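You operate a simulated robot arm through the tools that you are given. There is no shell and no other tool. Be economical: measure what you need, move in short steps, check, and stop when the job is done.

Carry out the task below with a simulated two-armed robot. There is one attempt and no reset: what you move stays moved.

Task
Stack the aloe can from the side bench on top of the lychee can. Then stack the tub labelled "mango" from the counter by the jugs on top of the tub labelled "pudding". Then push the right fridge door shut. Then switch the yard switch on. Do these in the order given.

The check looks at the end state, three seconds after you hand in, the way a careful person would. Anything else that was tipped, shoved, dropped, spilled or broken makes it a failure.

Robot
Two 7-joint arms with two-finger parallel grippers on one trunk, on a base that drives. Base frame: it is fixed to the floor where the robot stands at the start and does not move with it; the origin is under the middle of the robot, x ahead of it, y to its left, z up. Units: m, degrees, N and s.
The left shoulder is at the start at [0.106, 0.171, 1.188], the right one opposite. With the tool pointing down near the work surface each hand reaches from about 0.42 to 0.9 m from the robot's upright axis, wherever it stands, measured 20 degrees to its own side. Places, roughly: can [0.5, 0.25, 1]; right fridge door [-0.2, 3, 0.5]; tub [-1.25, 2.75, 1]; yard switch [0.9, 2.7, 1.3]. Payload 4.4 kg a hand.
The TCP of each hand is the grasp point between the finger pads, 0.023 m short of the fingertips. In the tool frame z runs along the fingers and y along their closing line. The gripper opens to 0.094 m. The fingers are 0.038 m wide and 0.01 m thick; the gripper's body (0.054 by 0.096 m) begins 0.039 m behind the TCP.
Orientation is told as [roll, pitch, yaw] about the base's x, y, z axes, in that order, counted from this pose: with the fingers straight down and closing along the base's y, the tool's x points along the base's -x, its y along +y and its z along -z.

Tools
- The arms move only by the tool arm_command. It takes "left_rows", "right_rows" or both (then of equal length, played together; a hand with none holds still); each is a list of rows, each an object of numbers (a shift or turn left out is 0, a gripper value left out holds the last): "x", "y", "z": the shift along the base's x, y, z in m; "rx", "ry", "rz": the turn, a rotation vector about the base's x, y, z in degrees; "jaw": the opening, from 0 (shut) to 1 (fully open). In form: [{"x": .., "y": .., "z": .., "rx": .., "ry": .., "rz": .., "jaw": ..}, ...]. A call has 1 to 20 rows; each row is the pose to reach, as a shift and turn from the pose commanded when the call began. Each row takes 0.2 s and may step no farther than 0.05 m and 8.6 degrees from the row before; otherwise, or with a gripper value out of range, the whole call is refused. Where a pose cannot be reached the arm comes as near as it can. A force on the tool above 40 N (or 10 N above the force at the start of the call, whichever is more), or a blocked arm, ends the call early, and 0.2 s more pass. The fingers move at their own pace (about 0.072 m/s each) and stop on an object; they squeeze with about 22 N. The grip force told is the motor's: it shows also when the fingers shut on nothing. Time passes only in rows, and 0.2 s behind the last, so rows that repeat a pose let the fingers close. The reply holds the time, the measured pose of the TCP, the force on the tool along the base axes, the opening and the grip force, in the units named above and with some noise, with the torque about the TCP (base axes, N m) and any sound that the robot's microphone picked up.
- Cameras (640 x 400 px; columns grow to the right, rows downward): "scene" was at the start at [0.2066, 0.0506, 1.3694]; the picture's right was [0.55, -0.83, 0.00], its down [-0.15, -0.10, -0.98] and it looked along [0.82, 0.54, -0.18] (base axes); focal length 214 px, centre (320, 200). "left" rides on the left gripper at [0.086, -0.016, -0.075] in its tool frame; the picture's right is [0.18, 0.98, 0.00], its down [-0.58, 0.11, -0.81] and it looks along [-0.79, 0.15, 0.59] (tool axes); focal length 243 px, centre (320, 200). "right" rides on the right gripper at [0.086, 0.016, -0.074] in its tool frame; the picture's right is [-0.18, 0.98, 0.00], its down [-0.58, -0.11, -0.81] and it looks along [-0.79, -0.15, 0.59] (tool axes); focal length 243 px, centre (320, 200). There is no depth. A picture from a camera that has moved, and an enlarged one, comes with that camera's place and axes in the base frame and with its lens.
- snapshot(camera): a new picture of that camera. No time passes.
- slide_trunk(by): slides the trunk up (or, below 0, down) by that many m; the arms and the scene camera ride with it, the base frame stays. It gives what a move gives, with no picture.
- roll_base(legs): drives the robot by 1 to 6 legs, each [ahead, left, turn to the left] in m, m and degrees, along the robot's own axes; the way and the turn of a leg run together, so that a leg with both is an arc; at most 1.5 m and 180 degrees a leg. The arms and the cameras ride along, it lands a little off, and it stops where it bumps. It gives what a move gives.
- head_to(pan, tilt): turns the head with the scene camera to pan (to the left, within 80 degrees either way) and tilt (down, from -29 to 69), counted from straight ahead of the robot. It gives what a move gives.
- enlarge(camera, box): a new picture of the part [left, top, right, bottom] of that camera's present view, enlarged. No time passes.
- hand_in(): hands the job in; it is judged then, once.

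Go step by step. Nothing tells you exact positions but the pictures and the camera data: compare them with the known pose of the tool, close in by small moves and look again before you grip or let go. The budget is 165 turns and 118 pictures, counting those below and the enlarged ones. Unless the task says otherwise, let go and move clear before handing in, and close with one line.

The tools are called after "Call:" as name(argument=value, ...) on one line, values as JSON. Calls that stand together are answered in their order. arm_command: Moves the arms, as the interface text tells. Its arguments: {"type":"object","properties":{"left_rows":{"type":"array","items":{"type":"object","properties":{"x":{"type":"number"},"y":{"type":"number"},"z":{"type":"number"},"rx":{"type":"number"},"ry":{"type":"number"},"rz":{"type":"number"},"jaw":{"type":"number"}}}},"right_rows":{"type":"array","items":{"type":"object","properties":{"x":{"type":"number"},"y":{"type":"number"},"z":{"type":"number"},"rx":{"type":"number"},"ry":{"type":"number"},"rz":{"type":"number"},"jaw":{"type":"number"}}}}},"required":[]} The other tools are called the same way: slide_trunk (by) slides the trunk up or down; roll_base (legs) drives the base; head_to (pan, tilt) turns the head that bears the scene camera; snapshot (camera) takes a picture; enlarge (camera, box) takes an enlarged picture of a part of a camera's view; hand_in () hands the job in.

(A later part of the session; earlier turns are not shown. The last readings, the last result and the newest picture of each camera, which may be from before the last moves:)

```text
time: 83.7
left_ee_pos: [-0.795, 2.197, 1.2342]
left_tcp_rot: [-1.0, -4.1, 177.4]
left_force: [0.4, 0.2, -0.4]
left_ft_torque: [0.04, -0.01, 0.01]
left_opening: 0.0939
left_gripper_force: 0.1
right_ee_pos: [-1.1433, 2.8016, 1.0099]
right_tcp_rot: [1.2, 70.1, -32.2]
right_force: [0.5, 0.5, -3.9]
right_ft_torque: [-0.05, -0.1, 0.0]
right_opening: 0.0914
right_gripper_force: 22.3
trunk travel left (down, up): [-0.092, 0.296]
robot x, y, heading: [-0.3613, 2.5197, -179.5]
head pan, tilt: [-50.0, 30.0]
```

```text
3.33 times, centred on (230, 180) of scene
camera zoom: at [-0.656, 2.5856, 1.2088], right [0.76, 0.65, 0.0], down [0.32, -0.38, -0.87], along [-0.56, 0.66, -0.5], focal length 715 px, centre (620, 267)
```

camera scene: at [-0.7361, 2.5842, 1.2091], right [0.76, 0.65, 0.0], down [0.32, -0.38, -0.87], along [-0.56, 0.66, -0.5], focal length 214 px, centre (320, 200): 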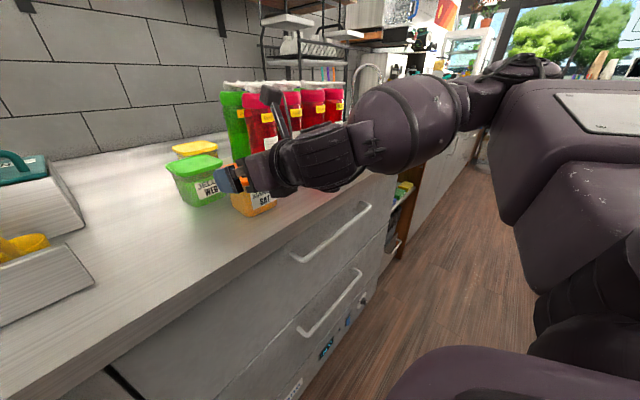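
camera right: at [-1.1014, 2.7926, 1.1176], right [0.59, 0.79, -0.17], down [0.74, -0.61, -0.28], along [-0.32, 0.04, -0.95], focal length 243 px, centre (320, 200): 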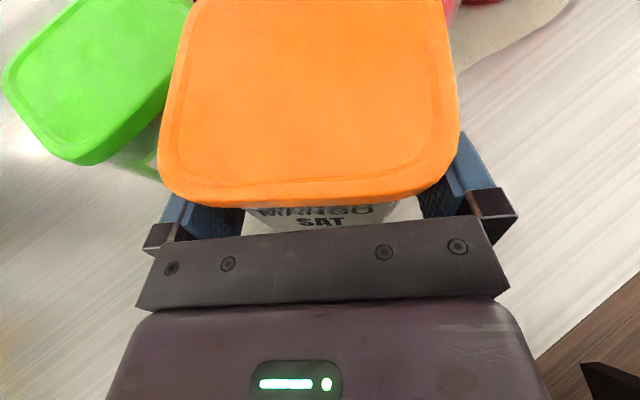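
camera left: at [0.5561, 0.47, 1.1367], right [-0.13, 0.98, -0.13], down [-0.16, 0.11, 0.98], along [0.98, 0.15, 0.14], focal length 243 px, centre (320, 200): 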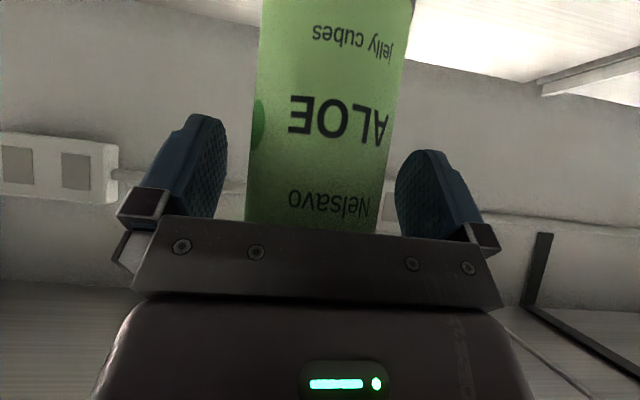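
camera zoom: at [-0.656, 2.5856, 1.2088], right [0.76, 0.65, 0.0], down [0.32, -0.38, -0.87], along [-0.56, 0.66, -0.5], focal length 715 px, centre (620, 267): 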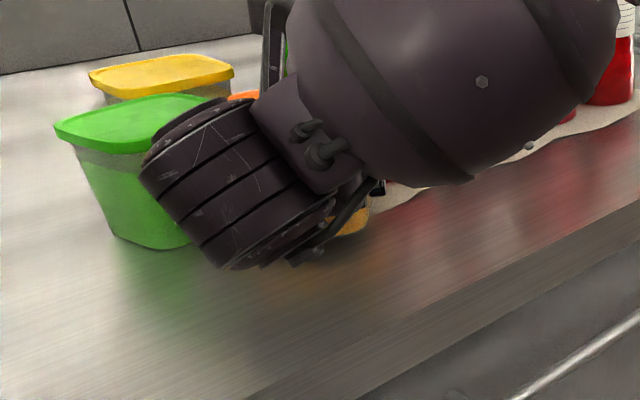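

It lifts cleanly (about 4 N) and stays level in the hand. I raise it clear of the other lids, then carry it toward the pudding tub while turning it back square.

Call:
arm_command(right_rows=[{"z": 0.02}, {"z": 0.05}, {"z": 0.08}, {"z": 0.11}, {"z": 0.12}, {"z": 0.12}])

Call:
snapshot(camera="right")

Call:
snapshot(camera="scene")

```text
time: 85.1
left_ee_pos: [-0.794, 2.1964, 1.2329]
left_tcp_rot: [-0.9, -4.2, 177.4]
left_force: [0.0, -0.6, -0.4]
left_ft_torque: [-0.02, -0.02, 0.01]
left_opening: 0.094
left_gripper_force: 0.1
right_ee_pos: [-1.1446, 2.8006, 1.1303]
right_tcp_rot: [1.1, 70.2, -32.2]
right_force: [-0.5, -0.5, -4.4]
right_ft_torque: [-0.02, -0.07, 0.04]
right_opening: 0.0915
right_gripper_force: 21.0
trunk travel left (down, up): [-0.092, 0.296]
robot x, y, heading: [-0.3556, 2.5208, -179.3]
head pan, tilt: [-50.0, 30.0]
```

```text
54 pictures are left
camera right: at [-1.1009, 2.792, 1.2376], right [0.59, 0.79, -0.17], down [0.74, -0.61, -0.28], along [-0.32, 0.04, -0.95], focal length 243 px, centre (320, 200)
```

right: 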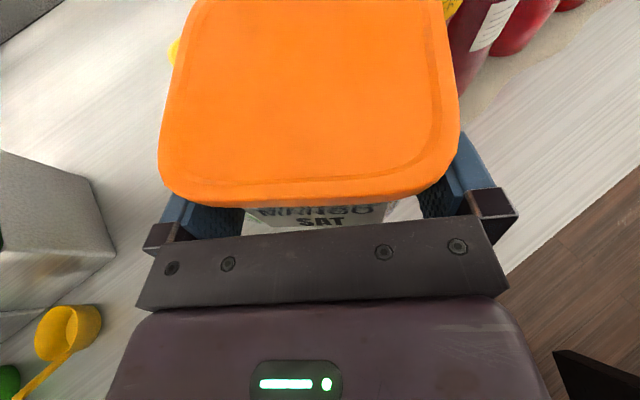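

```text
53 pictures are left
camera scene: at [-0.656, 2.5856, 1.2087], right [0.76, 0.65, 0.0], down [0.32, -0.38, -0.87], along [-0.56, 0.66, -0.5], focal length 214 px, centre (320, 200)
```

scene: 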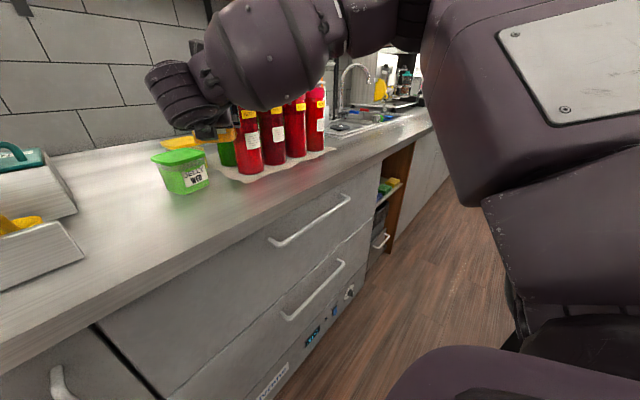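

Call:
arm_command(right_rows=[{"x": -0.025, "y": -0.003, "rz": 6}, {"x": -0.05, "y": -0.005, "rz": 12}, {"x": -0.075, "y": -0.005, "rz": 18}, {"x": -0.1, "y": -0.003, "rz": 24}, {"x": -0.12, "y": 0.0, "rz": 30}, {"x": -0.12, "y": 0.0, "rz": 30}])

Call:
head_to(pan=-20, tilt=28)

Call:
snapshot(camera="scene")

Call:
snapshot(camera="left")

```text
time: 86.5
left_ee_pos: [-0.7938, 2.1957, 1.2337]
left_tcp_rot: [-1.0, -4.2, 177.4]
left_force: [-0.8, -0.3, 0.5]
left_ft_torque: [0.02, -0.03, 0.01]
left_opening: 0.094
left_gripper_force: 0.1
right_ee_pos: [-1.2636, 2.8024, 1.1325]
right_tcp_rot: [1.2, 70.3, -2.0]
right_force: [0.2, -0.1, -5.0]
right_ft_torque: [-0.01, -0.1, 0.01]
right_opening: 0.0912
right_gripper_force: 21.7
trunk travel left (down, up): [-0.092, 0.296]
robot x, y, heading: [-0.3554, 2.5202, -179.7]
head pan, tilt: [-50.0, 30.0]
```

```text
time: 87.4
left_ee_pos: [-0.7937, 2.1962, 1.2334]
left_tcp_rot: [-1.0, -4.1, 177.4]
left_force: [-0.3, -0.2, 0.1]
left_ft_torque: [-0.01, 0.01, 0.01]
left_opening: 0.0942
left_gripper_force: 0.0
right_ee_pos: [-1.2637, 2.8023, 1.1301]
right_tcp_rot: [1.1, 70.3, -2.2]
right_force: [0.4, -0.4, -4.3]
right_ft_torque: [0.0, -0.15, -0.02]
right_opening: 0.0911
right_gripper_force: 21.4
trunk travel left (down, up): [-0.092, 0.296]
robot x, y, heading: [-0.3617, 2.5162, -179.5]
head pan, tilt: [-20.0, 28.0]
```

```text
52 pictures are left
camera scene: at [-0.6833, 2.5474, 1.212], right [0.34, 0.94, 0.0], down [0.44, -0.16, -0.88], along [-0.83, 0.3, -0.47], focal length 214 px, centre (320, 200)
```

scene: 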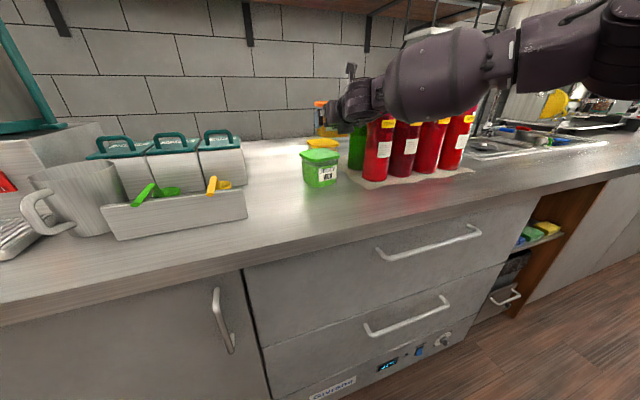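

```text
51 pictures are left
camera left: at [-0.701, 2.2076, 1.3019], right [0.14, -0.99, -0.03], down [-0.53, -0.1, 0.84], along [-0.84, -0.1, -0.54], focal length 243 px, centre (320, 200)
```

left: 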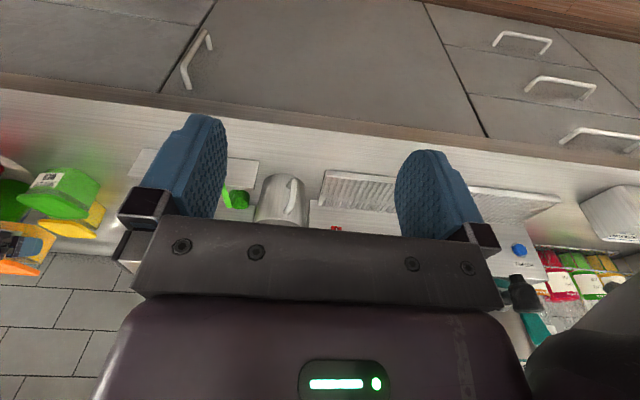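

Call:
enlarge(camera="left", box=[0, 150, 130, 290])

Call:
enlarge(camera="scene", box=[290, 85, 400, 195])

```text
2.86 times, centred on (65, 220) of left
camera zoom: at [-0.701, 2.2076, 1.3019], right [0.14, -0.99, -0.03], down [-0.53, -0.1, 0.84], along [-0.84, -0.1, -0.54], focal length 693 px, centre (1049, 143)
```

zoom: 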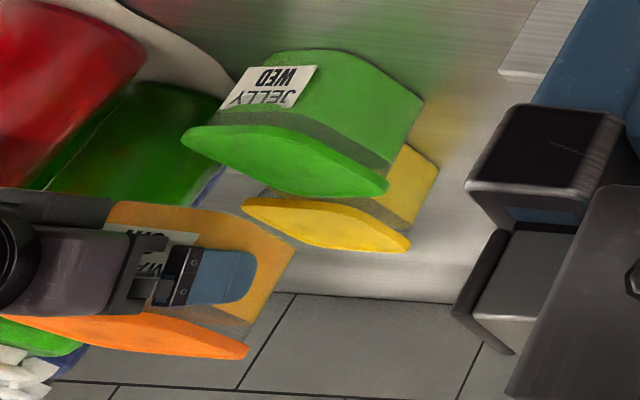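

```text
3.64 times, centred on (345, 140) of scene
camera zoom: at [-0.6833, 2.5474, 1.212], right [0.34, 0.94, 0.0], down [0.44, -0.16, -0.88], along [-0.83, 0.3, -0.47], focal length 780 px, centre (229, 418)
```

zoom: 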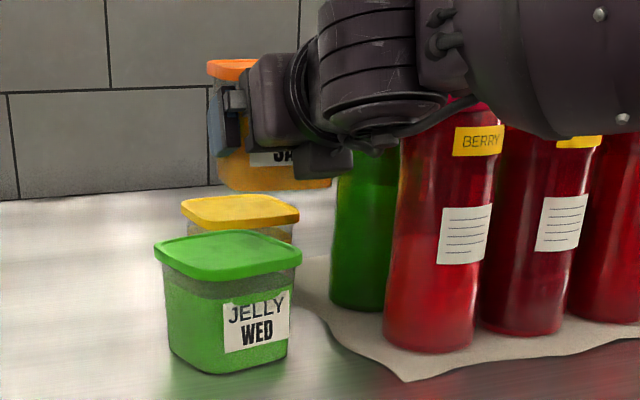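

The mango tub hangs level. The pudding lid centre comes to about [-1.376, 2.807]; the mango centre is now near [-1.290, 2.804]. I move it above the pudding and compare in both views.

Call:
arm_command(right_rows=[{"x": -0.03, "y": 0.001}, {"x": -0.06, "y": 0.002}, {"x": -0.086, "y": 0.003}, {"x": -0.086, "y": 0.003, "z": -0.02}, {"x": -0.086, "y": 0.003, "z": -0.02}])

Call:
enlarge(camera="left", box=[0, 150, 130, 290])

Call:
enlarge(camera="scene", box=[290, 85, 400, 195])

```text
time: 88.6
left_ee_pos: [-0.795, 2.1997, 1.2323]
left_tcp_rot: [-1.0, -4.0, 177.4]
left_force: [0.1, 0.4, -0.2]
left_ft_torque: [-0.04, -0.03, 0.02]
left_opening: 0.0938
left_gripper_force: 0.1
right_ee_pos: [-1.3056, 2.8212, 1.1202]
right_tcp_rot: [1.1, 70.1, -2.4]
right_force: [-0.1, 1.4, -4.3]
right_ft_torque: [0.01, -0.14, -0.02]
right_opening: 0.0913
right_gripper_force: 22.2
right hand out of reach, approached as far as the arm can: row 2, 3, 4, 5
trunk travel left (down, up): [-0.092, 0.296]
robot x, y, heading: [-0.3584, 2.5192, -179.5]
head pan, tilt: [-20.0, 28.0]
```

```text
2.86 times, centred on (65, 220) of left
camera zoom: at [-0.7026, 2.2087, 1.3014], right [0.14, -0.99, -0.03], down [-0.53, -0.1, 0.84], along [-0.84, -0.1, -0.54], focal length 693 px, centre (1049, 143)
```

zoom: 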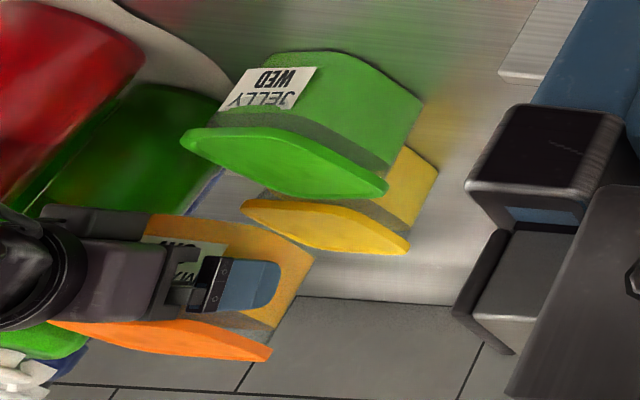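

```text
3.64 times, centred on (345, 140) of scene
camera zoom: at [-0.6845, 2.5483, 1.2114], right [0.34, 0.94, 0.0], down [0.44, -0.16, -0.88], along [-0.83, 0.3, -0.47], focal length 780 px, centre (229, 418)
```

zoom: 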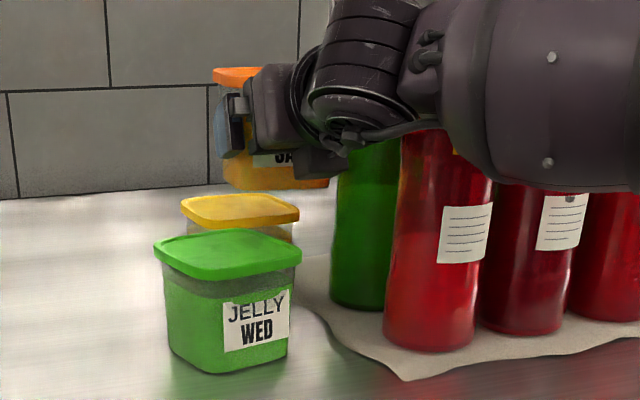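

The arm is at its reach limit here and drifted to +y. I correct y with the arm, then let the base carry the rest forward.

Call:
arm_command(right_rows=[{"y": -0.008}, {"y": -0.015}, {"y": -0.015}])

Call:
roll_base(legs=[[0.045, 0, 0]])

Call:
enlarge(camera="left", box=[0, 150, 130, 290])

Call:
enlarge(camera="scene", box=[290, 85, 400, 195])

```text
time: 89.4
left_ee_pos: [-0.7926, 2.1968, 1.2339]
left_tcp_rot: [-1.1, -4.2, 177.4]
left_force: [0.4, 0.2, 0.7]
left_ft_torque: [0.0, 0.02, 0.01]
left_opening: 0.0942
left_gripper_force: 0.0
right_ee_pos: [-1.3032, 2.8187, 1.122]
right_tcp_rot: [1.2, 70.3, -2.2]
right_force: [-1.6, 0.1, -3.8]
right_ft_torque: [0.03, -0.14, 0.0]
right_opening: 0.091
right_gripper_force: 22.7
right hand out of reach, approached as far as the arm can: row 1, 2, 3
trunk travel left (down, up): [-0.092, 0.296]
robot x, y, heading: [-0.3645, 2.5181, -179.7]
head pan, tilt: [-20.0, 28.0]
```

```text
time: 90.3
left_ee_pos: [-0.8373, 2.1963, 1.2335]
left_tcp_rot: [-0.9, -4.2, 177.5]
left_force: [-0.3, -0.5, 0.4]
left_ft_torque: [0.0, 0.01, 0.06]
left_opening: 0.0938
left_gripper_force: 0.0
right_ee_pos: [-1.3465, 2.8189, 1.1229]
right_tcp_rot: [1.3, 70.3, -2.2]
right_force: [-0.4, -0.1, -5.4]
right_ft_torque: [-0.03, -0.1, -0.01]
right_opening: 0.0911
right_gripper_force: 22.1
trunk travel left (down, up): [-0.092, 0.296]
robot x, y, heading: [-0.4076, 2.5174, -179.6]
head pan, tilt: [-20.0, 28.0]
```

```text
2.86 times, centred on (65, 220) of left
camera zoom: at [-0.7451, 2.207, 1.3023], right [0.14, -0.99, -0.03], down [-0.53, -0.1, 0.84], along [-0.84, -0.1, -0.53], focal length 693 px, centre (1049, 143)
```

zoom: 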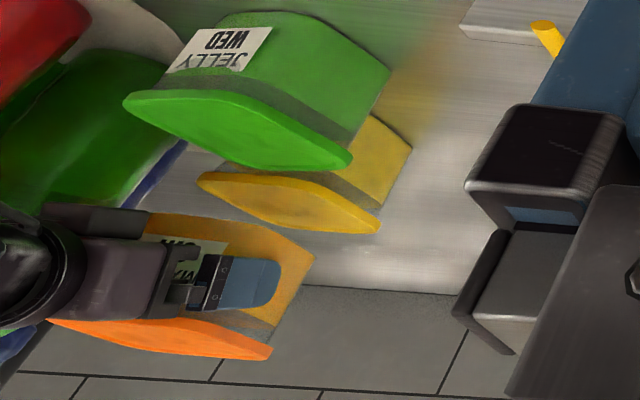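

```text
3.64 times, centred on (345, 140) of scene
camera zoom: at [-0.7278, 2.5468, 1.2122], right [0.34, 0.94, 0.0], down [0.44, -0.16, -0.88], along [-0.83, 0.3, -0.47], focal length 780 px, centre (229, 418)
```

zoom: 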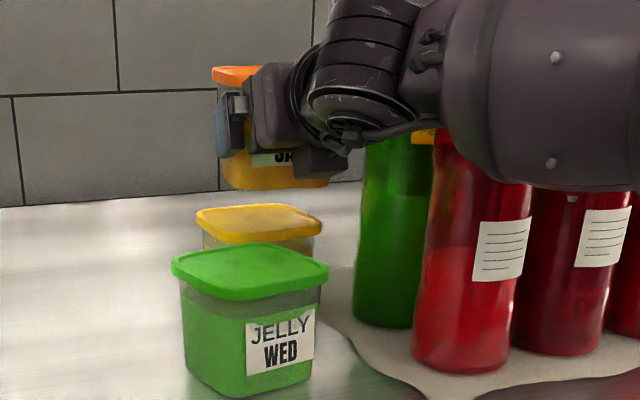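

In the scene view the mango is about 13 mm too far to +y. I shift the base slightly left and forward.

Call:
roll_base(legs=[[0.005, 0.014, 0]])

Call:
enlarge(camera="left", box=[0, 150, 130, 290])

Call:
enlarge(camera="scene", box=[290, 85, 400, 195])

```text
time: 91.1
left_ee_pos: [-0.8417, 2.1822, 1.233]
left_tcp_rot: [-1.0, -4.2, 177.5]
left_force: [-0.1, -0.2, -0.3]
left_ft_torque: [0.03, -0.01, -0.03]
left_opening: 0.0939
left_gripper_force: 0.1
right_ee_pos: [-1.3509, 2.8027, 1.1228]
right_tcp_rot: [1.3, 70.3, -2.1]
right_force: [-0.2, -0.6, -3.6]
right_ft_torque: [0.0, -0.1, 0.01]
right_opening: 0.0913
right_gripper_force: 21.7
trunk travel left (down, up): [-0.092, 0.296]
robot x, y, heading: [-0.4106, 2.5044, -179.3]
head pan, tilt: [-20.0, 28.0]
```

```text
2.86 times, centred on (65, 220) of left
camera zoom: at [-0.7498, 2.1926, 1.3019], right [0.14, -0.99, -0.03], down [-0.53, -0.1, 0.84], along [-0.84, -0.1, -0.53], focal length 693 px, centre (1049, 143)
```

zoom: 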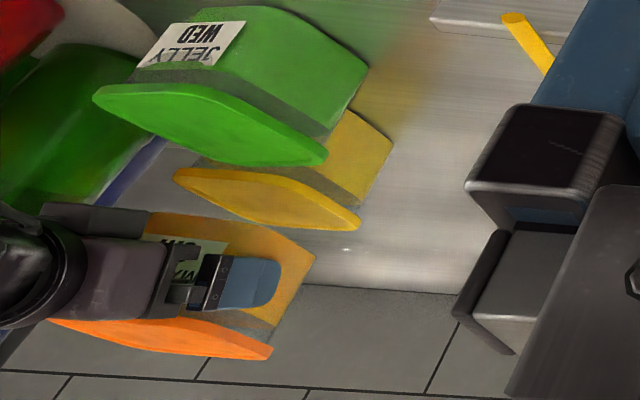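

```text
3.64 times, centred on (345, 140) of scene
camera zoom: at [-0.7325, 2.5324, 1.2121], right [0.34, 0.94, 0.0], down [0.44, -0.16, -0.88], along [-0.83, 0.3, -0.47], focal length 780 px, centre (229, 418)
```

zoom: 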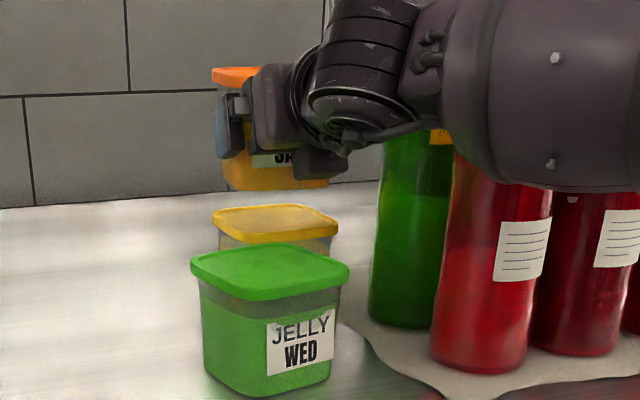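

Laterally aligned now. I lower in small steps and watch for drift.

Call:
arm_command(right_rows=[{"z": -0.006}, {"z": -0.012}, {"z": -0.015}, {"z": -0.015}])

Call:
enlarge(camera="left", box=[0, 150, 130, 290])

Call:
enlarge(camera="scene", box=[290, 85, 400, 195])

```text
time: 92.1
left_ee_pos: [-0.8424, 2.1826, 1.2344]
left_tcp_rot: [-0.9, -4.2, 177.5]
left_force: [-0.5, 0.1, -0.9]
left_ft_torque: [0.01, -0.02, 0.0]
left_opening: 0.094
left_gripper_force: 0.1
right_ee_pos: [-1.3526, 2.8047, 1.1069]
right_tcp_rot: [1.2, 70.2, -2.3]
right_force: [0.2, -0.4, -3.2]
right_ft_torque: [-0.01, -0.1, 0.0]
right_opening: 0.091
right_gripper_force: 22.4
trunk travel left (down, up): [-0.092, 0.296]
robot x, y, heading: [-0.4083, 2.5009, -179.8]
head pan, tilt: [-20.0, 28.0]
```

```text
2.86 times, centred on (65, 220) of left
camera zoom: at [-0.7499, 2.1933, 1.302], right [0.14, -0.99, -0.03], down [-0.53, -0.1, 0.84], along [-0.84, -0.1, -0.54], focal length 693 px, centre (1049, 143)
```

zoom: 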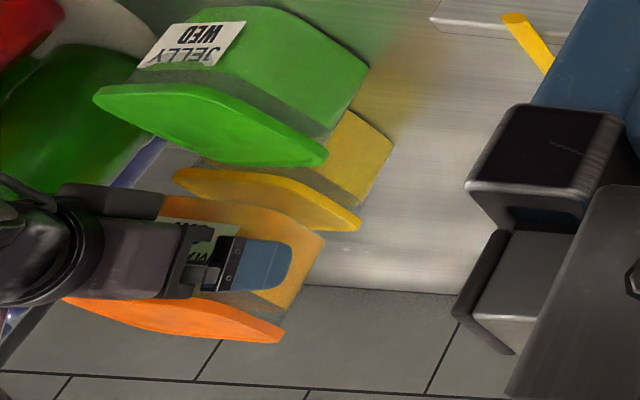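

```text
3.64 times, centred on (345, 140) of scene
camera zoom: at [-0.7326, 2.5329, 1.212], right [0.34, 0.94, 0.0], down [0.44, -0.16, -0.88], along [-0.83, 0.3, -0.47], focal length 780 px, centre (229, 418)
```

zoom: 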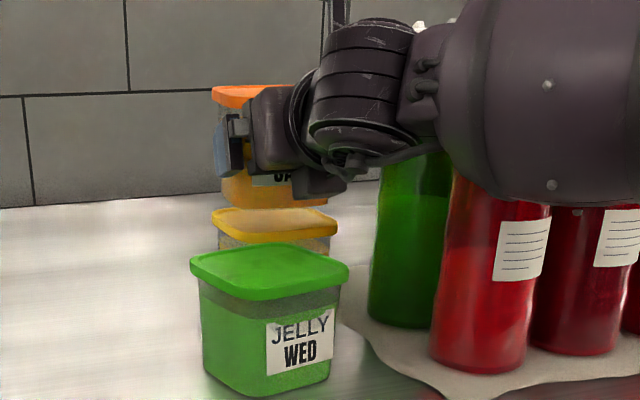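

The views agree within a few millimetres. I lower the rest until contact.

Call:
arm_command(right_rows=[{"z": -0.006}, {"z": -0.012}, {"z": -0.015}, {"z": -0.018}, {"z": -0.018}])

Call:
enlarge(camera="left", box=[0, 150, 130, 290])

Call:
enlarge(camera="scene", box=[290, 85, 400, 195])

```text
time: 93.3
left_ee_pos: [-0.8429, 2.1821, 1.234]
left_tcp_rot: [-1.0, -4.2, 177.5]
left_force: [-1.7, -1.2, -0.2]
left_ft_torque: [0.01, 0.02, -0.01]
left_opening: 0.0941
left_gripper_force: 0.0
right_ee_pos: [-1.3523, 2.8059, 1.0896]
right_tcp_rot: [1.3, 70.2, -2.1]
right_force: [0.1, -0.1, -3.7]
right_ft_torque: [-0.02, -0.08, 0.0]
right_opening: 0.0912
right_gripper_force: 21.7
trunk travel left (down, up): [-0.092, 0.296]
robot x, y, heading: [-0.4074, 2.5027, -179.8]
head pan, tilt: [-20.0, 28.0]
```

```text
2.86 times, centred on (65, 220) of left
camera zoom: at [-0.75, 2.1932, 1.302], right [0.14, -0.99, -0.03], down [-0.53, -0.1, 0.84], along [-0.84, -0.1, -0.54], focal length 693 px, centre (1049, 143)
```

zoom: 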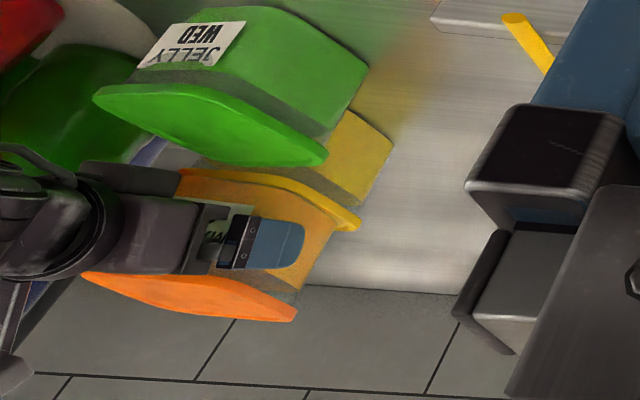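

```text
3.64 times, centred on (345, 140) of scene
camera zoom: at [-0.7326, 2.5329, 1.212], right [0.34, 0.94, 0.0], down [0.44, -0.16, -0.88], along [-0.83, 0.3, -0.47], focal length 780 px, centre (229, 418)
```

zoom: 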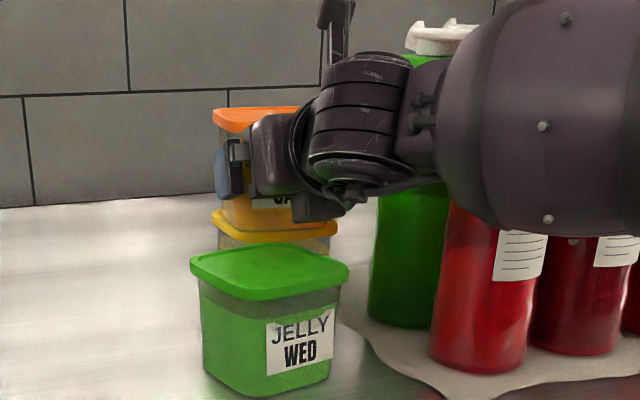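

Call:
arm_command(right_rows=[{"z": -0.002}, {"z": -0.004}, {"z": -0.005}, {"z": -0.005}])

```text
time: 94.3
left_ee_pos: [-0.8408, 2.1826, 1.2341]
left_tcp_rot: [-1.0, -4.3, 177.5]
left_force: [-0.1, 0.1, 1.6]
left_ft_torque: [0.02, 0.0, 0.01]
left_opening: 0.094
left_gripper_force: 0.1
right_ee_pos: [-1.3507, 2.805, 1.0879]
right_tcp_rot: [0.9, 70.6, -2.4]
right_force: [-3.4, 1.5, 12.2]
right_ft_torque: [0.03, 0.37, -0.15]
right_opening: 0.0911
right_gripper_force: 22.1
trunk travel left (down, up): [-0.092, 0.296]
robot x, y, heading: [-0.4104, 2.5069, -179.6]
head pan, tilt: [-20.0, 28.0]
```

Contact made. I ease the pressure, open fully, and check the forces.

Call:
arm_command(right_rows=[{"z": 0.002}, {"z": 0.002}, {"z": 0.002, "jaw": 1}, {"z": 0.002, "jaw": 1}, {"z": 0.002, "jaw": 1}])

Call:
snapshot(camera="right")

Call:
enlarge(camera="left", box=[0, 150, 130, 290])

```text
time: 95.5
left_ee_pos: [-0.8433, 2.1827, 1.2343]
left_tcp_rot: [-1.0, -4.2, 177.5]
left_force: [-0.3, -0.5, 0.5]
left_ft_torque: [-0.01, 0.0, 0.02]
left_opening: 0.094
left_gripper_force: 0.0
right_ee_pos: [-1.3527, 2.8038, 1.0848]
right_tcp_rot: [1.3, 70.2, -2.2]
right_force: [-0.3, -0.9, 0.8]
right_ft_torque: [0.0, 0.03, -0.03]
right_opening: 0.094
right_gripper_force: 0.0
trunk travel left (down, up): [-0.092, 0.296]
robot x, y, heading: [-0.4076, 2.5023, -179.5]
head pan, tilt: [-20.0, 28.0]
```

```text
38 pictures are left
camera right: at [-1.3106, 2.8185, 1.1929], right [0.12, 0.98, -0.17], down [0.95, -0.16, -0.28], along [-0.3, -0.12, -0.95], focal length 243 px, centre (320, 200)
```

right: 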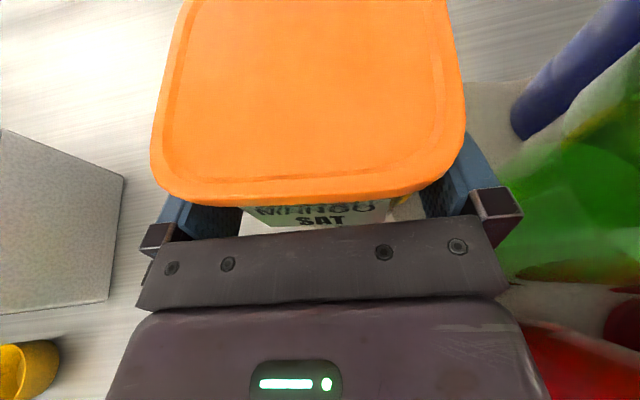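

```text
2.86 times, centred on (65, 220) of left
camera zoom: at [-0.7498, 2.1931, 1.3019], right [0.14, -0.99, -0.03], down [-0.53, -0.1, 0.84], along [-0.84, -0.1, -0.54], focal length 693 px, centre (1049, 143)
```

zoom: 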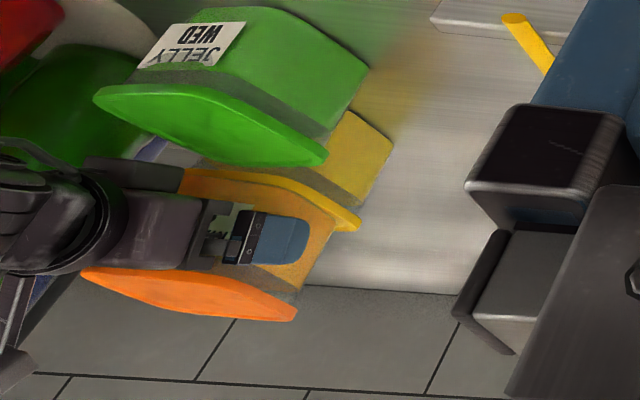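

Released with no force left. I retract slowly the first 2.5 cm and check that the tub stays.

Call:
arm_command(right_rows=[{"x": 0.004, "z": -0.003}, {"x": 0.01, "z": -0.004}, {"x": 0.017, "y": -0.0007, "z": -0.004}, {"x": 0.025, "y": -0.001, "z": -0.004}])

Call:
snapshot(camera="right")

```text
time: 96.5
left_ee_pos: [-0.8416, 2.1828, 1.2345]
left_tcp_rot: [-1.0, -4.2, 177.6]
left_force: [-0.6, 0.2, 1.0]
left_ft_torque: [0.01, 0.02, 0.0]
left_opening: 0.0941
left_gripper_force: 0.1
right_ee_pos: [-1.3262, 2.803, 1.0833]
right_tcp_rot: [1.3, 70.3, -2.2]
right_force: [0.2, 0.1, 0.4]
right_ft_torque: [0.02, -0.01, 0.01]
right_opening: 0.094
right_gripper_force: 0.2
trunk travel left (down, up): [-0.092, 0.296]
robot x, y, heading: [-0.4103, 2.507, -179.5]
head pan, tilt: [-20.0, 28.0]
```

```text
36 pictures are left
camera right: at [-1.2849, 2.8174, 1.1903], right [0.12, 0.98, -0.17], down [0.95, -0.16, -0.28], along [-0.3, -0.12, -0.95], focal length 243 px, centre (320, 200)
```

right: 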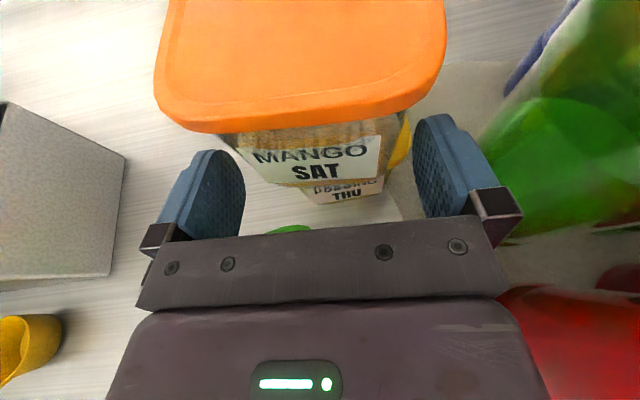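

The tub stays put on the pudding. I withdraw fully and raise the hand.

Call:
arm_command(right_rows=[{"x": 0.025}, {"x": 0.05}, {"x": 0.075}, {"x": 0.09, "z": 0.02}, {"x": 0.1, "z": 0.05}, {"x": 0.1, "z": 0.09}, {"x": 0.1, "z": 0.12}])

Call:
roll_base(legs=[[-0.2, 0, 0]])

Call:
snapshot(camera="scene")

```text
time: 98.1
left_ee_pos: [-0.8419, 2.1816, 1.2342]
left_tcp_rot: [-0.9, -4.2, 177.6]
left_force: [-0.4, -0.2, 1.1]
left_ft_torque: [-0.01, 0.0, -0.03]
left_opening: 0.0939
left_gripper_force: 0.1
right_ee_pos: [-1.2277, 2.803, 1.2027]
right_tcp_rot: [1.1, 70.3, -2.2]
right_force: [-0.4, -0.3, 0.0]
right_ft_torque: [-0.02, -0.03, -0.03]
right_opening: 0.094
right_gripper_force: 0.0
trunk travel left (down, up): [-0.092, 0.296]
robot x, y, heading: [-0.4122, 2.5066, -179.6]
head pan, tilt: [-20.0, 28.0]
```

```text
time: 99.7
left_ee_pos: [-0.6436, 2.1824, 1.2339]
left_tcp_rot: [-1.0, -4.2, 177.5]
left_force: [1.0, -0.4, 0.3]
left_ft_torque: [0.0, -0.01, 0.01]
left_opening: 0.094
left_gripper_force: 0.1
right_ee_pos: [-1.0297, 2.8053, 1.2014]
right_tcp_rot: [1.2, 70.3, -2.1]
right_force: [-0.2, -0.5, 0.4]
right_ft_torque: [-0.06, 0.03, 0.0]
right_opening: 0.0938
right_gripper_force: 0.0
trunk travel left (down, up): [-0.092, 0.296]
robot x, y, heading: [-0.2117, 2.5088, -179.3]
head pan, tilt: [-20.0, 28.0]
```

```text
35 pictures are left
camera scene: at [-0.5343, 2.534, 1.2121], right [0.33, 0.94, 0.0], down [0.44, -0.16, -0.88], along [-0.83, 0.3, -0.47], focal length 214 px, centre (320, 200)
```

scene: 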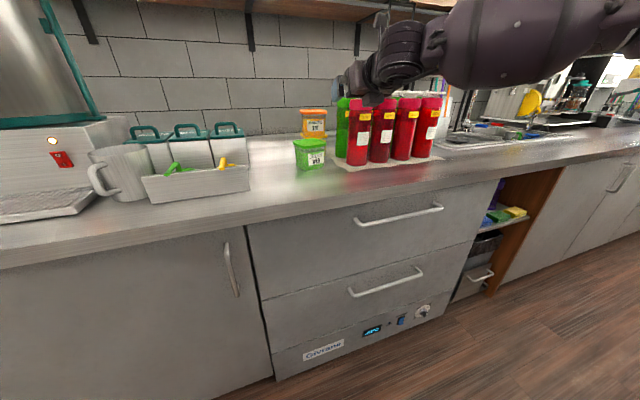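

The mango sits on the pudding; the second job is done. Next is the fridge door: I first fold the right arm back upright near the body before turning.

Call:
arm_command(right_rows=[{"ry": -8, "x": 0.02, "z": 0.01}, {"ry": -16, "x": 0.05, "z": 0.02}, {"ry": -24, "x": 0.08, "z": 0.03}, {"ry": -32, "x": 0.12, "z": 0.04}, {"ry": -40, "x": 0.16, "z": 0.05}, {"ry": -48, "x": 0.2, "z": 0.05}, {"ry": -56, "x": 0.24, "z": 0.05}, {"ry": -64, "x": 0.28, "z": 0.05}, {"ry": -70, "x": 0.31, "z": 0.05}, {"ry": -70, "x": 0.33, "z": 0.05, "jaw": 0.0}, {"ry": -70, "x": 0.33, "z": 0.05}])

Call:
head_to(pan=-79, tilt=40)

Call:
snapshot(camera="scene")

```text
time: 102.1
left_ee_pos: [-0.6442, 2.1826, 1.233]
left_tcp_rot: [-0.9, -4.1, 177.6]
left_force: [-0.7, 0.1, -0.6]
left_ft_torque: [-0.01, 0.0, -0.03]
left_opening: 0.0942
left_gripper_force: 0.0
right_ee_pos: [-0.6981, 2.8036, 1.253]
right_tcp_rot: [3.2, 0.2, -0.7]
right_force: [0.3, -0.6, 0.2]
right_ft_torque: [-0.01, 0.0, 0.03]
right_opening: 0.0092
right_gripper_force: 0.0
trunk travel left (down, up): [-0.092, 0.296]
robot x, y, heading: [-0.2149, 2.5041, -179.3]
head pan, tilt: [-20.0, 28.0]
```

```text
time: 103.4
left_ee_pos: [-0.6439, 2.1824, 1.2328]
left_tcp_rot: [-1.0, -4.1, 177.5]
left_force: [-0.6, 0.0, 0.6]
left_ft_torque: [-0.01, 0.01, 0.02]
left_opening: 0.0941
left_gripper_force: 0.1
right_ee_pos: [-0.6998, 2.8039, 1.2523]
right_tcp_rot: [3.3, 0.2, -0.7]
right_force: [-0.1, 0.9, -0.7]
right_ft_torque: [-0.03, 0.01, -0.02]
right_opening: 0.0
right_gripper_force: 22.6
trunk travel left (down, up): [-0.092, 0.296]
robot x, y, heading: [-0.2101, 2.5096, -179.5]
head pan, tilt: [-79.0, 40.0]
```

```text
34 pictures are left
camera scene: at [-0.4656, 2.5867, 1.1936], right [0.98, 0.2, 0.0], down [0.13, -0.63, -0.77], along [-0.15, 0.75, -0.64], focal length 214 px, centre (320, 200)
```

scene: 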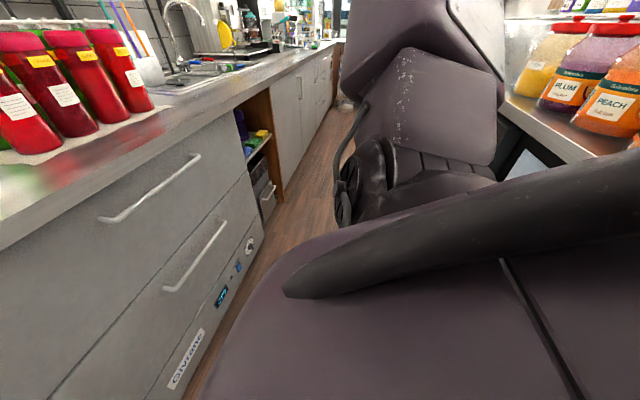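

The island has jars near its edge, so I turn in the clear corridor further back. I'll end up facing the door at about heading 60 degrees.

Call:
roll_base(legs=[[0.18, 0.6, 0], [0, 0, -120]])

Call:
head_to(pan=15, tilt=30)

Call:
snapshot(camera="scene")

```text
time: 114.1
left_ee_pos: [-0.4382, 2.4511, 1.2334]
left_tcp_rot: [-1.0, -4.2, 56.2]
left_force: [-0.1, -0.7, 0.2]
left_ft_torque: [0.02, 0.0, -0.04]
left_opening: 0.0942
left_gripper_force: 0.0
right_ee_pos: [0.1193, 2.1727, 1.2533]
right_tcp_rot: [3.3, 0.4, -122.3]
right_force: [0.6, -0.4, 0.7]
right_ft_torque: [0.0, -0.01, 0.0]
right_opening: 0.0
right_gripper_force: 21.5
trunk travel left (down, up): [-0.092, 0.296]
robot x, y, heading: [-0.3885, 1.9118, 59.2]
head pan, tilt: [-79.0, 40.0]
```

```text
time: 115.8
left_ee_pos: [-0.4383, 2.4502, 1.2318]
left_tcp_rot: [-1.0, -4.2, 56.1]
left_force: [-0.1, 0.3, -0.3]
left_ft_torque: [0.02, -0.01, -0.02]
left_opening: 0.0941
left_gripper_force: 0.1
right_ee_pos: [0.1201, 2.172, 1.2532]
right_tcp_rot: [3.2, 0.2, -122.2]
right_force: [0.5, 0.3, 0.1]
right_ft_torque: [-0.03, 0.03, -0.01]
right_opening: 0.0
right_gripper_force: 22.2
trunk travel left (down, up): [-0.092, 0.296]
robot x, y, heading: [-0.387, 1.9097, 59.2]
head pan, tilt: [15.0, 30.0]
```

```text
33 pictures are left
camera scene: at [-0.2426, 2.2018, 1.2089], right [0.96, -0.28, 0.0], down [-0.14, -0.48, -0.87], along [0.24, 0.83, -0.5], focal length 214 px, centre (320, 200)
```

scene: 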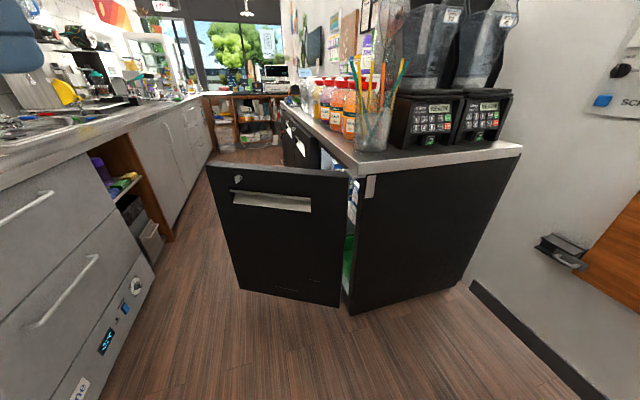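

The door runs from its hinge near [0.06, 2.875] to its tip near [-0.465, 3.14], with the top at z≈0.89. I go to about [-0.65, 2.55], heading 40, and close the left fingers to push with.

Call:
roll_base(legs=[[0, 0, -19], [0.2, 0.66, 0]])

Call:
head_to(pan=20, tilt=45)

Call:
snapshot(camera="scene")

```text
time: 122.6
left_ee_pos: [-0.5414, 3.0474, 1.2331]
left_tcp_rot: [-1.1, -4.2, 38.9]
left_force: [-0.6, -0.1, -0.7]
left_ft_torque: [-0.02, -0.03, -0.02]
left_opening: 0.0938
left_gripper_force: 0.1
right_ee_pos: [-0.0891, 2.6187, 1.2528]
right_tcp_rot: [3.2, 0.2, -139.2]
right_force: [0.5, 0.2, 0.3]
right_ft_torque: [-0.02, -0.04, -0.02]
right_opening: 0.0001
right_gripper_force: 22.1
trunk travel left (down, up): [-0.092, 0.296]
robot x, y, heading: [-0.6517, 2.5175, 41.9]
head pan, tilt: [15.0, 30.0]
stopped in leg 2: the robot was blocked; the commanded pose is now the measured one
```

```text
time: 123.4
left_ee_pos: [-0.5407, 3.0477, 1.2332]
left_tcp_rot: [-1.0, -4.2, 39.0]
left_force: [-0.7, -0.4, 0.9]
left_ft_torque: [0.0, 0.02, -0.02]
left_opening: 0.094
left_gripper_force: 0.1
right_ee_pos: [-0.0891, 2.6184, 1.2535]
right_tcp_rot: [3.2, 0.3, -139.2]
right_force: [-0.3, 0.9, 0.6]
right_ft_torque: [0.01, 0.05, 0.04]
right_opening: 0.0
right_gripper_force: 21.7
trunk travel left (down, up): [-0.092, 0.296]
robot x, y, heading: [-0.6565, 2.5215, 41.8]
head pan, tilt: [20.0, 45.0]
```

```text
32 pictures are left
camera scene: at [-0.4377, 2.7489, 1.1864], right [0.88, -0.47, 0.0], down [-0.33, -0.62, -0.71], along [0.33, 0.62, -0.71], focal length 214 px, centre (320, 200)
```

scene: 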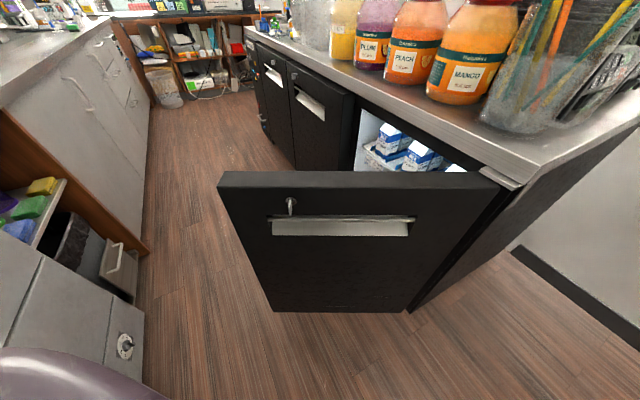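

I bumped the base's corner lightly against the counter's front; nothing seems disturbed. Now I bring the left hand, fingers shut and tilted forward, down before the door's outer face.

Call:
arm_command(left_rows=[{"x": 0.013, "y": -0.011, "z": -0.039, "rx": 2.4, "ry": -2.7, "jaw": 0}, {"x": 0.026, "y": -0.022, "z": -0.078, "rx": 4.9, "ry": -5.4}, {"x": 0.039, "y": -0.033, "z": -0.117, "rx": 7.3, "ry": -8.1}, {"x": 0.052, "y": -0.044, "z": -0.156, "rx": 9.7, "ry": -10.8}, {"x": 0.065, "y": -0.055, "z": -0.195, "rx": 12.1, "ry": -13.5}, {"x": 0.078, "y": -0.066, "z": -0.234, "rx": 14.6, "ry": -16.3}, {"x": 0.091, "y": -0.077, "z": -0.273, "rx": 17, "ry": -19}, {"x": 0.104, "y": -0.088, "z": -0.312, "rx": 19.4, "ry": -21.7}, {"x": 0.117, "y": -0.099, "z": -0.351, "rx": 21.8, "ry": -24.4}, {"x": 0.13, "y": -0.11, "z": -0.39, "rx": 24.3, "ry": -27.1}, {"x": 0.141, "y": -0.118, "z": -0.433, "rx": 26.7, "ry": -29.8}, {"x": 0.141, "y": -0.118, "z": -0.433, "rx": 26.7, "ry": -29.8}])

Call:
snapshot(camera="scene")

```text
time: 126.0
left_ee_pos: [-0.3932, 2.9961, 0.8031]
left_tcp_rot: [1.6, -44.3, 37.9]
left_force: [-0.4, 0.7, 1.0]
left_ft_torque: [-0.03, 0.01, -0.01]
left_opening: 0.0
left_gripper_force: 21.9
left hand out of reach, approached as far as the arm can: row 4, 5, 6, 7, 8, 9, 10, 11, 12
right_ee_pos: [-0.0883, 2.6185, 1.2542]
right_tcp_rot: [3.2, 0.3, -139.2]
right_force: [-0.4, 0.4, -0.2]
right_ft_torque: [0.0, 0.0, 0.01]
right_opening: 0.0
right_gripper_force: 22.5
trunk travel left (down, up): [-0.092, 0.296]
robot x, y, heading: [-0.6487, 2.5171, 41.7]
head pan, tilt: [20.0, 45.0]
```

```text
31 pictures are left
camera scene: at [-0.4379, 2.7486, 1.1865], right [0.88, -0.47, 0.0], down [-0.33, -0.62, -0.71], along [0.33, 0.62, -0.71], focal length 214 px, centre (320, 200)
```

scene: 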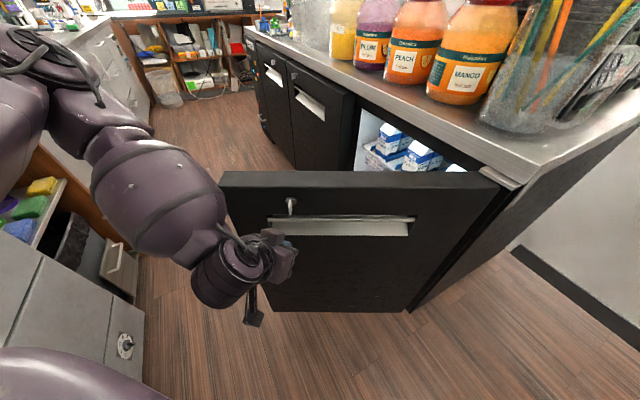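

The hand is before the door near its free end. I push along the door's arc in small steps.

Call:
arm_command(left_rows=[{"x": 0.015, "y": 0.035, "z": -0.02}, {"x": 0.028, "y": 0.07, "z": -0.04}, {"x": 0.039, "y": 0.101, "z": -0.05}, {"x": 0.062, "y": 0.135, "z": -0.05}, {"x": 0.086, "y": 0.168, "z": -0.05}, {"x": 0.11, "y": 0.2, "z": -0.05}, {"x": 0.14, "y": 0.227, "z": -0.05}, {"x": 0.172, "y": 0.254, "z": -0.05}, {"x": 0.205, "y": 0.279, "z": -0.05}])

Call:
snapshot(camera="scene")

```text
time: 127.8
left_ee_pos: [-0.2498, 3.245, 0.7734]
left_tcp_rot: [1.3, -43.8, 37.6]
left_force: [0.3, -0.3, 0.8]
left_ft_torque: [0.0, 0.02, 0.0]
left_opening: 0.0
left_gripper_force: 21.8
left hand out of reach, approached as far as the arm can: row 7, 8, 9
right_ee_pos: [-0.091, 2.617, 1.2559]
right_tcp_rot: [3.1, 0.6, -139.4]
right_force: [-0.6, -1.2, 1.7]
right_ft_torque: [0.03, -0.06, 0.0]
right_opening: 0.0002
right_gripper_force: 22.1
trunk travel left (down, up): [-0.092, 0.296]
robot x, y, heading: [-0.6497, 2.52, 41.8]
head pan, tilt: [20.0, 45.0]
stopped in row 9 (left hand): the force on the tool passed its limit at 78 N (the readings are from after the stop); the commanded pose is now the measured one
```

```text
30 pictures are left
camera scene: at [-0.439, 2.7474, 1.1875], right [0.88, -0.47, 0.0], down [-0.33, -0.62, -0.71], along [0.33, 0.62, -0.71], focal length 214 px, centre (320, 200)
```

scene: 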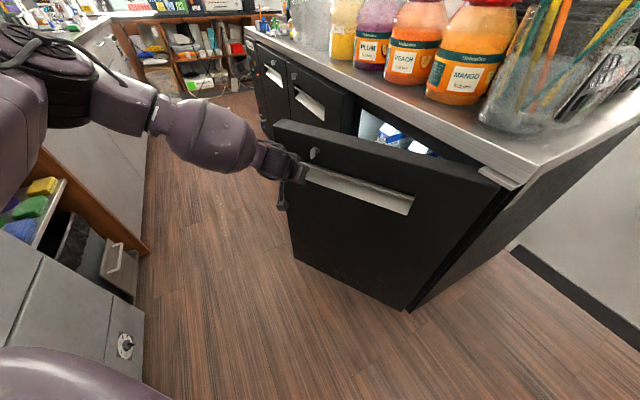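

The door has swung about a third of the way; the arm is at its limit there. I let the base carry the hand on along the arc.

Call:
roll_base(legs=[[0.122, -0.029, 0], [0.09, -0.035, 0]])

Call:
snapshot(camera="scene")

```text
time: 129.8
left_ee_pos: [-0.0503, 3.3399, 0.7727]
left_tcp_rot: [1.4, -43.6, 37.6]
left_force: [0.5, 0.1, -0.4]
left_ft_torque: [0.01, 0.0, 0.0]
left_opening: 0.0001
left_gripper_force: 22.3
right_ee_pos: [0.112, 2.7131, 1.253]
right_tcp_rot: [3.2, 0.4, -139.4]
right_force: [0.9, -0.1, -0.8]
right_ft_torque: [-0.02, 0.01, 0.01]
right_opening: 0.0
right_gripper_force: 21.8
trunk travel left (down, up): [-0.092, 0.296]
robot x, y, heading: [-0.4505, 2.616, 42.0]
head pan, tilt: [20.0, 45.0]
```

```text
29 pictures are left
camera scene: at [-0.2368, 2.8428, 1.1863], right [0.88, -0.47, 0.0], down [-0.33, -0.62, -0.71], along [0.33, 0.62, -0.71], focal length 214 px, centre (320, 200)
```

scene: 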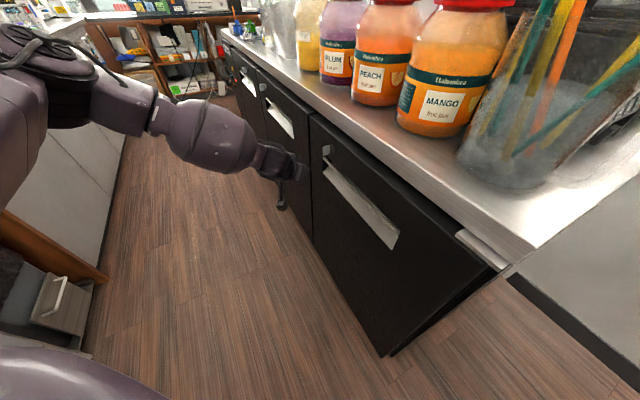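

The door looks nearly shut. I enlarge to see whether a gap remains.

Call:
enlarge(camera="scene", box=[220, 50, 520, 240])

```text
2.11 times, centred on (370, 145) of scene
camera zoom: at [-0.2368, 2.8428, 1.1863], right [0.88, -0.47, 0.0], down [-0.33, -0.62, -0.71], along [0.33, 0.62, -0.71], focal length 452 px, centre (215, 316)
```

zoom: 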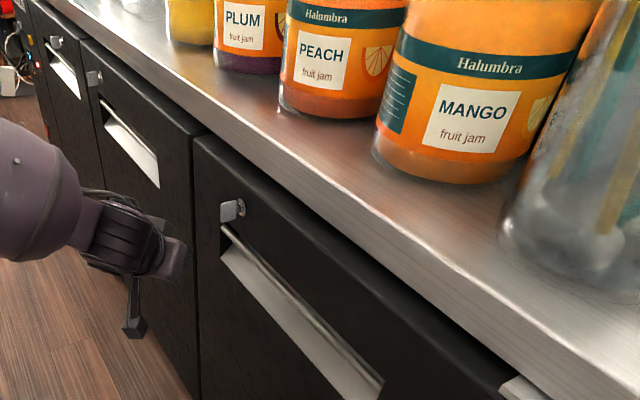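

The door's tip is still about 1.5–2 cm proud. I push it the rest with the arm, straight toward +x.

Call:
arm_command(left_rows=[{"x": 0.03, "y": 0.0}, {"x": 0.06, "y": 0.0}, {"x": 0.08, "y": 0.0}, {"x": 0.095, "y": 0.0}, {"x": 0.11, "y": 0.0}, {"x": 0.125, "y": 0.0}])

Call:
enlarge(camera="scene", box=[220, 50, 520, 240])

```text
time: 131.2
left_ee_pos: [-0.0215, 3.3409, 0.8179]
left_tcp_rot: [1.3, -43.5, 37.6]
left_force: [-0.3, 1.1, 0.3]
left_ft_torque: [0.01, 0.03, 0.0]
left_opening: 0.0
left_gripper_force: 22.3
left hand out of reach, approached as far as the arm can: row 1, 2, 3, 4, 5, 6
right_ee_pos: [0.1119, 2.7124, 1.2526]
right_tcp_rot: [3.3, 0.3, -139.3]
right_force: [0.9, -0.1, -0.3]
right_ft_torque: [0.05, 0.02, 0.0]
right_opening: 0.0001
right_gripper_force: 22.5
trunk travel left (down, up): [-0.092, 0.296]
robot x, y, heading: [-0.45, 2.6107, 41.8]
head pan, tilt: [20.0, 45.0]
```

```text
2.11 times, centred on (370, 145) of scene
camera zoom: at [-0.2374, 2.843, 1.1863], right [0.88, -0.47, 0.0], down [-0.33, -0.62, -0.71], along [0.33, 0.62, -0.71], focal length 452 px, centre (215, 316)
```

zoom: 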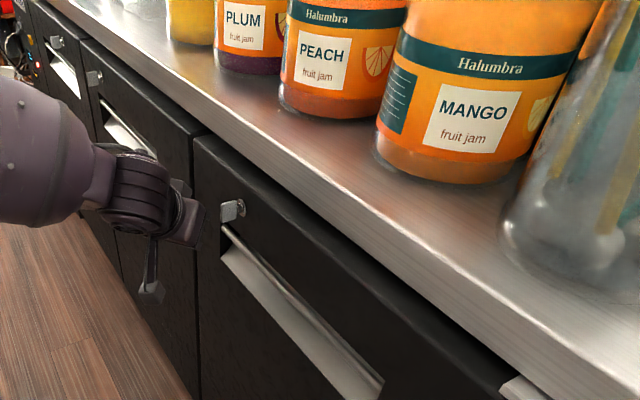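

The arm is limited in this tilt. I try with less tilt, which should give more reach, and push on.

Call:
arm_command(left_rows=[{"x": -0.01, "rx": -5, "ry": 5.5}, {"x": -0.01, "rx": -10, "ry": 11, "z": -0.01}, {"x": 0.01, "rx": -15, "ry": 16.5, "z": -0.03}, {"x": 0.03, "rx": -17, "ry": 19, "z": -0.04}, {"x": 0.05, "rx": -17, "ry": 19, "z": -0.04}, {"x": 0.07, "rx": -17, "ry": 19, "z": -0.04}, {"x": 0.09, "rx": -17, "ry": 19, "z": -0.04}])

Call:
enlarge(camera="scene", box=[220, 50, 520, 240])

```text
time: 132.8
left_ee_pos: [-0.0513, 3.3372, 0.8141]
left_tcp_rot: [-0.5, -18.2, 38.5]
left_force: [-0.3, 0.4, 0.7]
left_ft_torque: [-0.03, 0.02, 0.01]
left_opening: 0.0
left_gripper_force: 21.4
left hand out of reach, approached as far as the arm can: row 2, 3, 4, 5, 6, 7
right_ee_pos: [0.1115, 2.7115, 1.254]
right_tcp_rot: [3.2, 0.3, -139.3]
right_force: [0.6, 0.2, 0.0]
right_ft_torque: [0.04, 0.06, 0.02]
right_opening: 0.0
right_gripper_force: 22.1
trunk travel left (down, up): [-0.092, 0.296]
robot x, y, heading: [-0.4507, 2.6131, 41.8]
head pan, tilt: [20.0, 45.0]
```

```text
2.11 times, centred on (370, 145) of scene
camera zoom: at [-0.2374, 2.8429, 1.1863], right [0.88, -0.47, 0.0], down [-0.33, -0.62, -0.71], along [0.33, 0.62, -0.71], focal length 452 px, centre (215, 316)
```

zoom: 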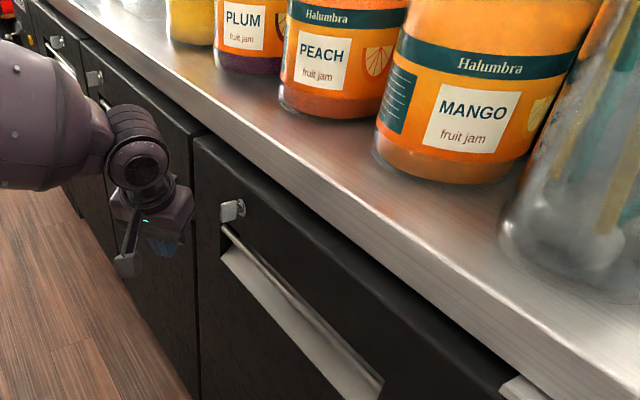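

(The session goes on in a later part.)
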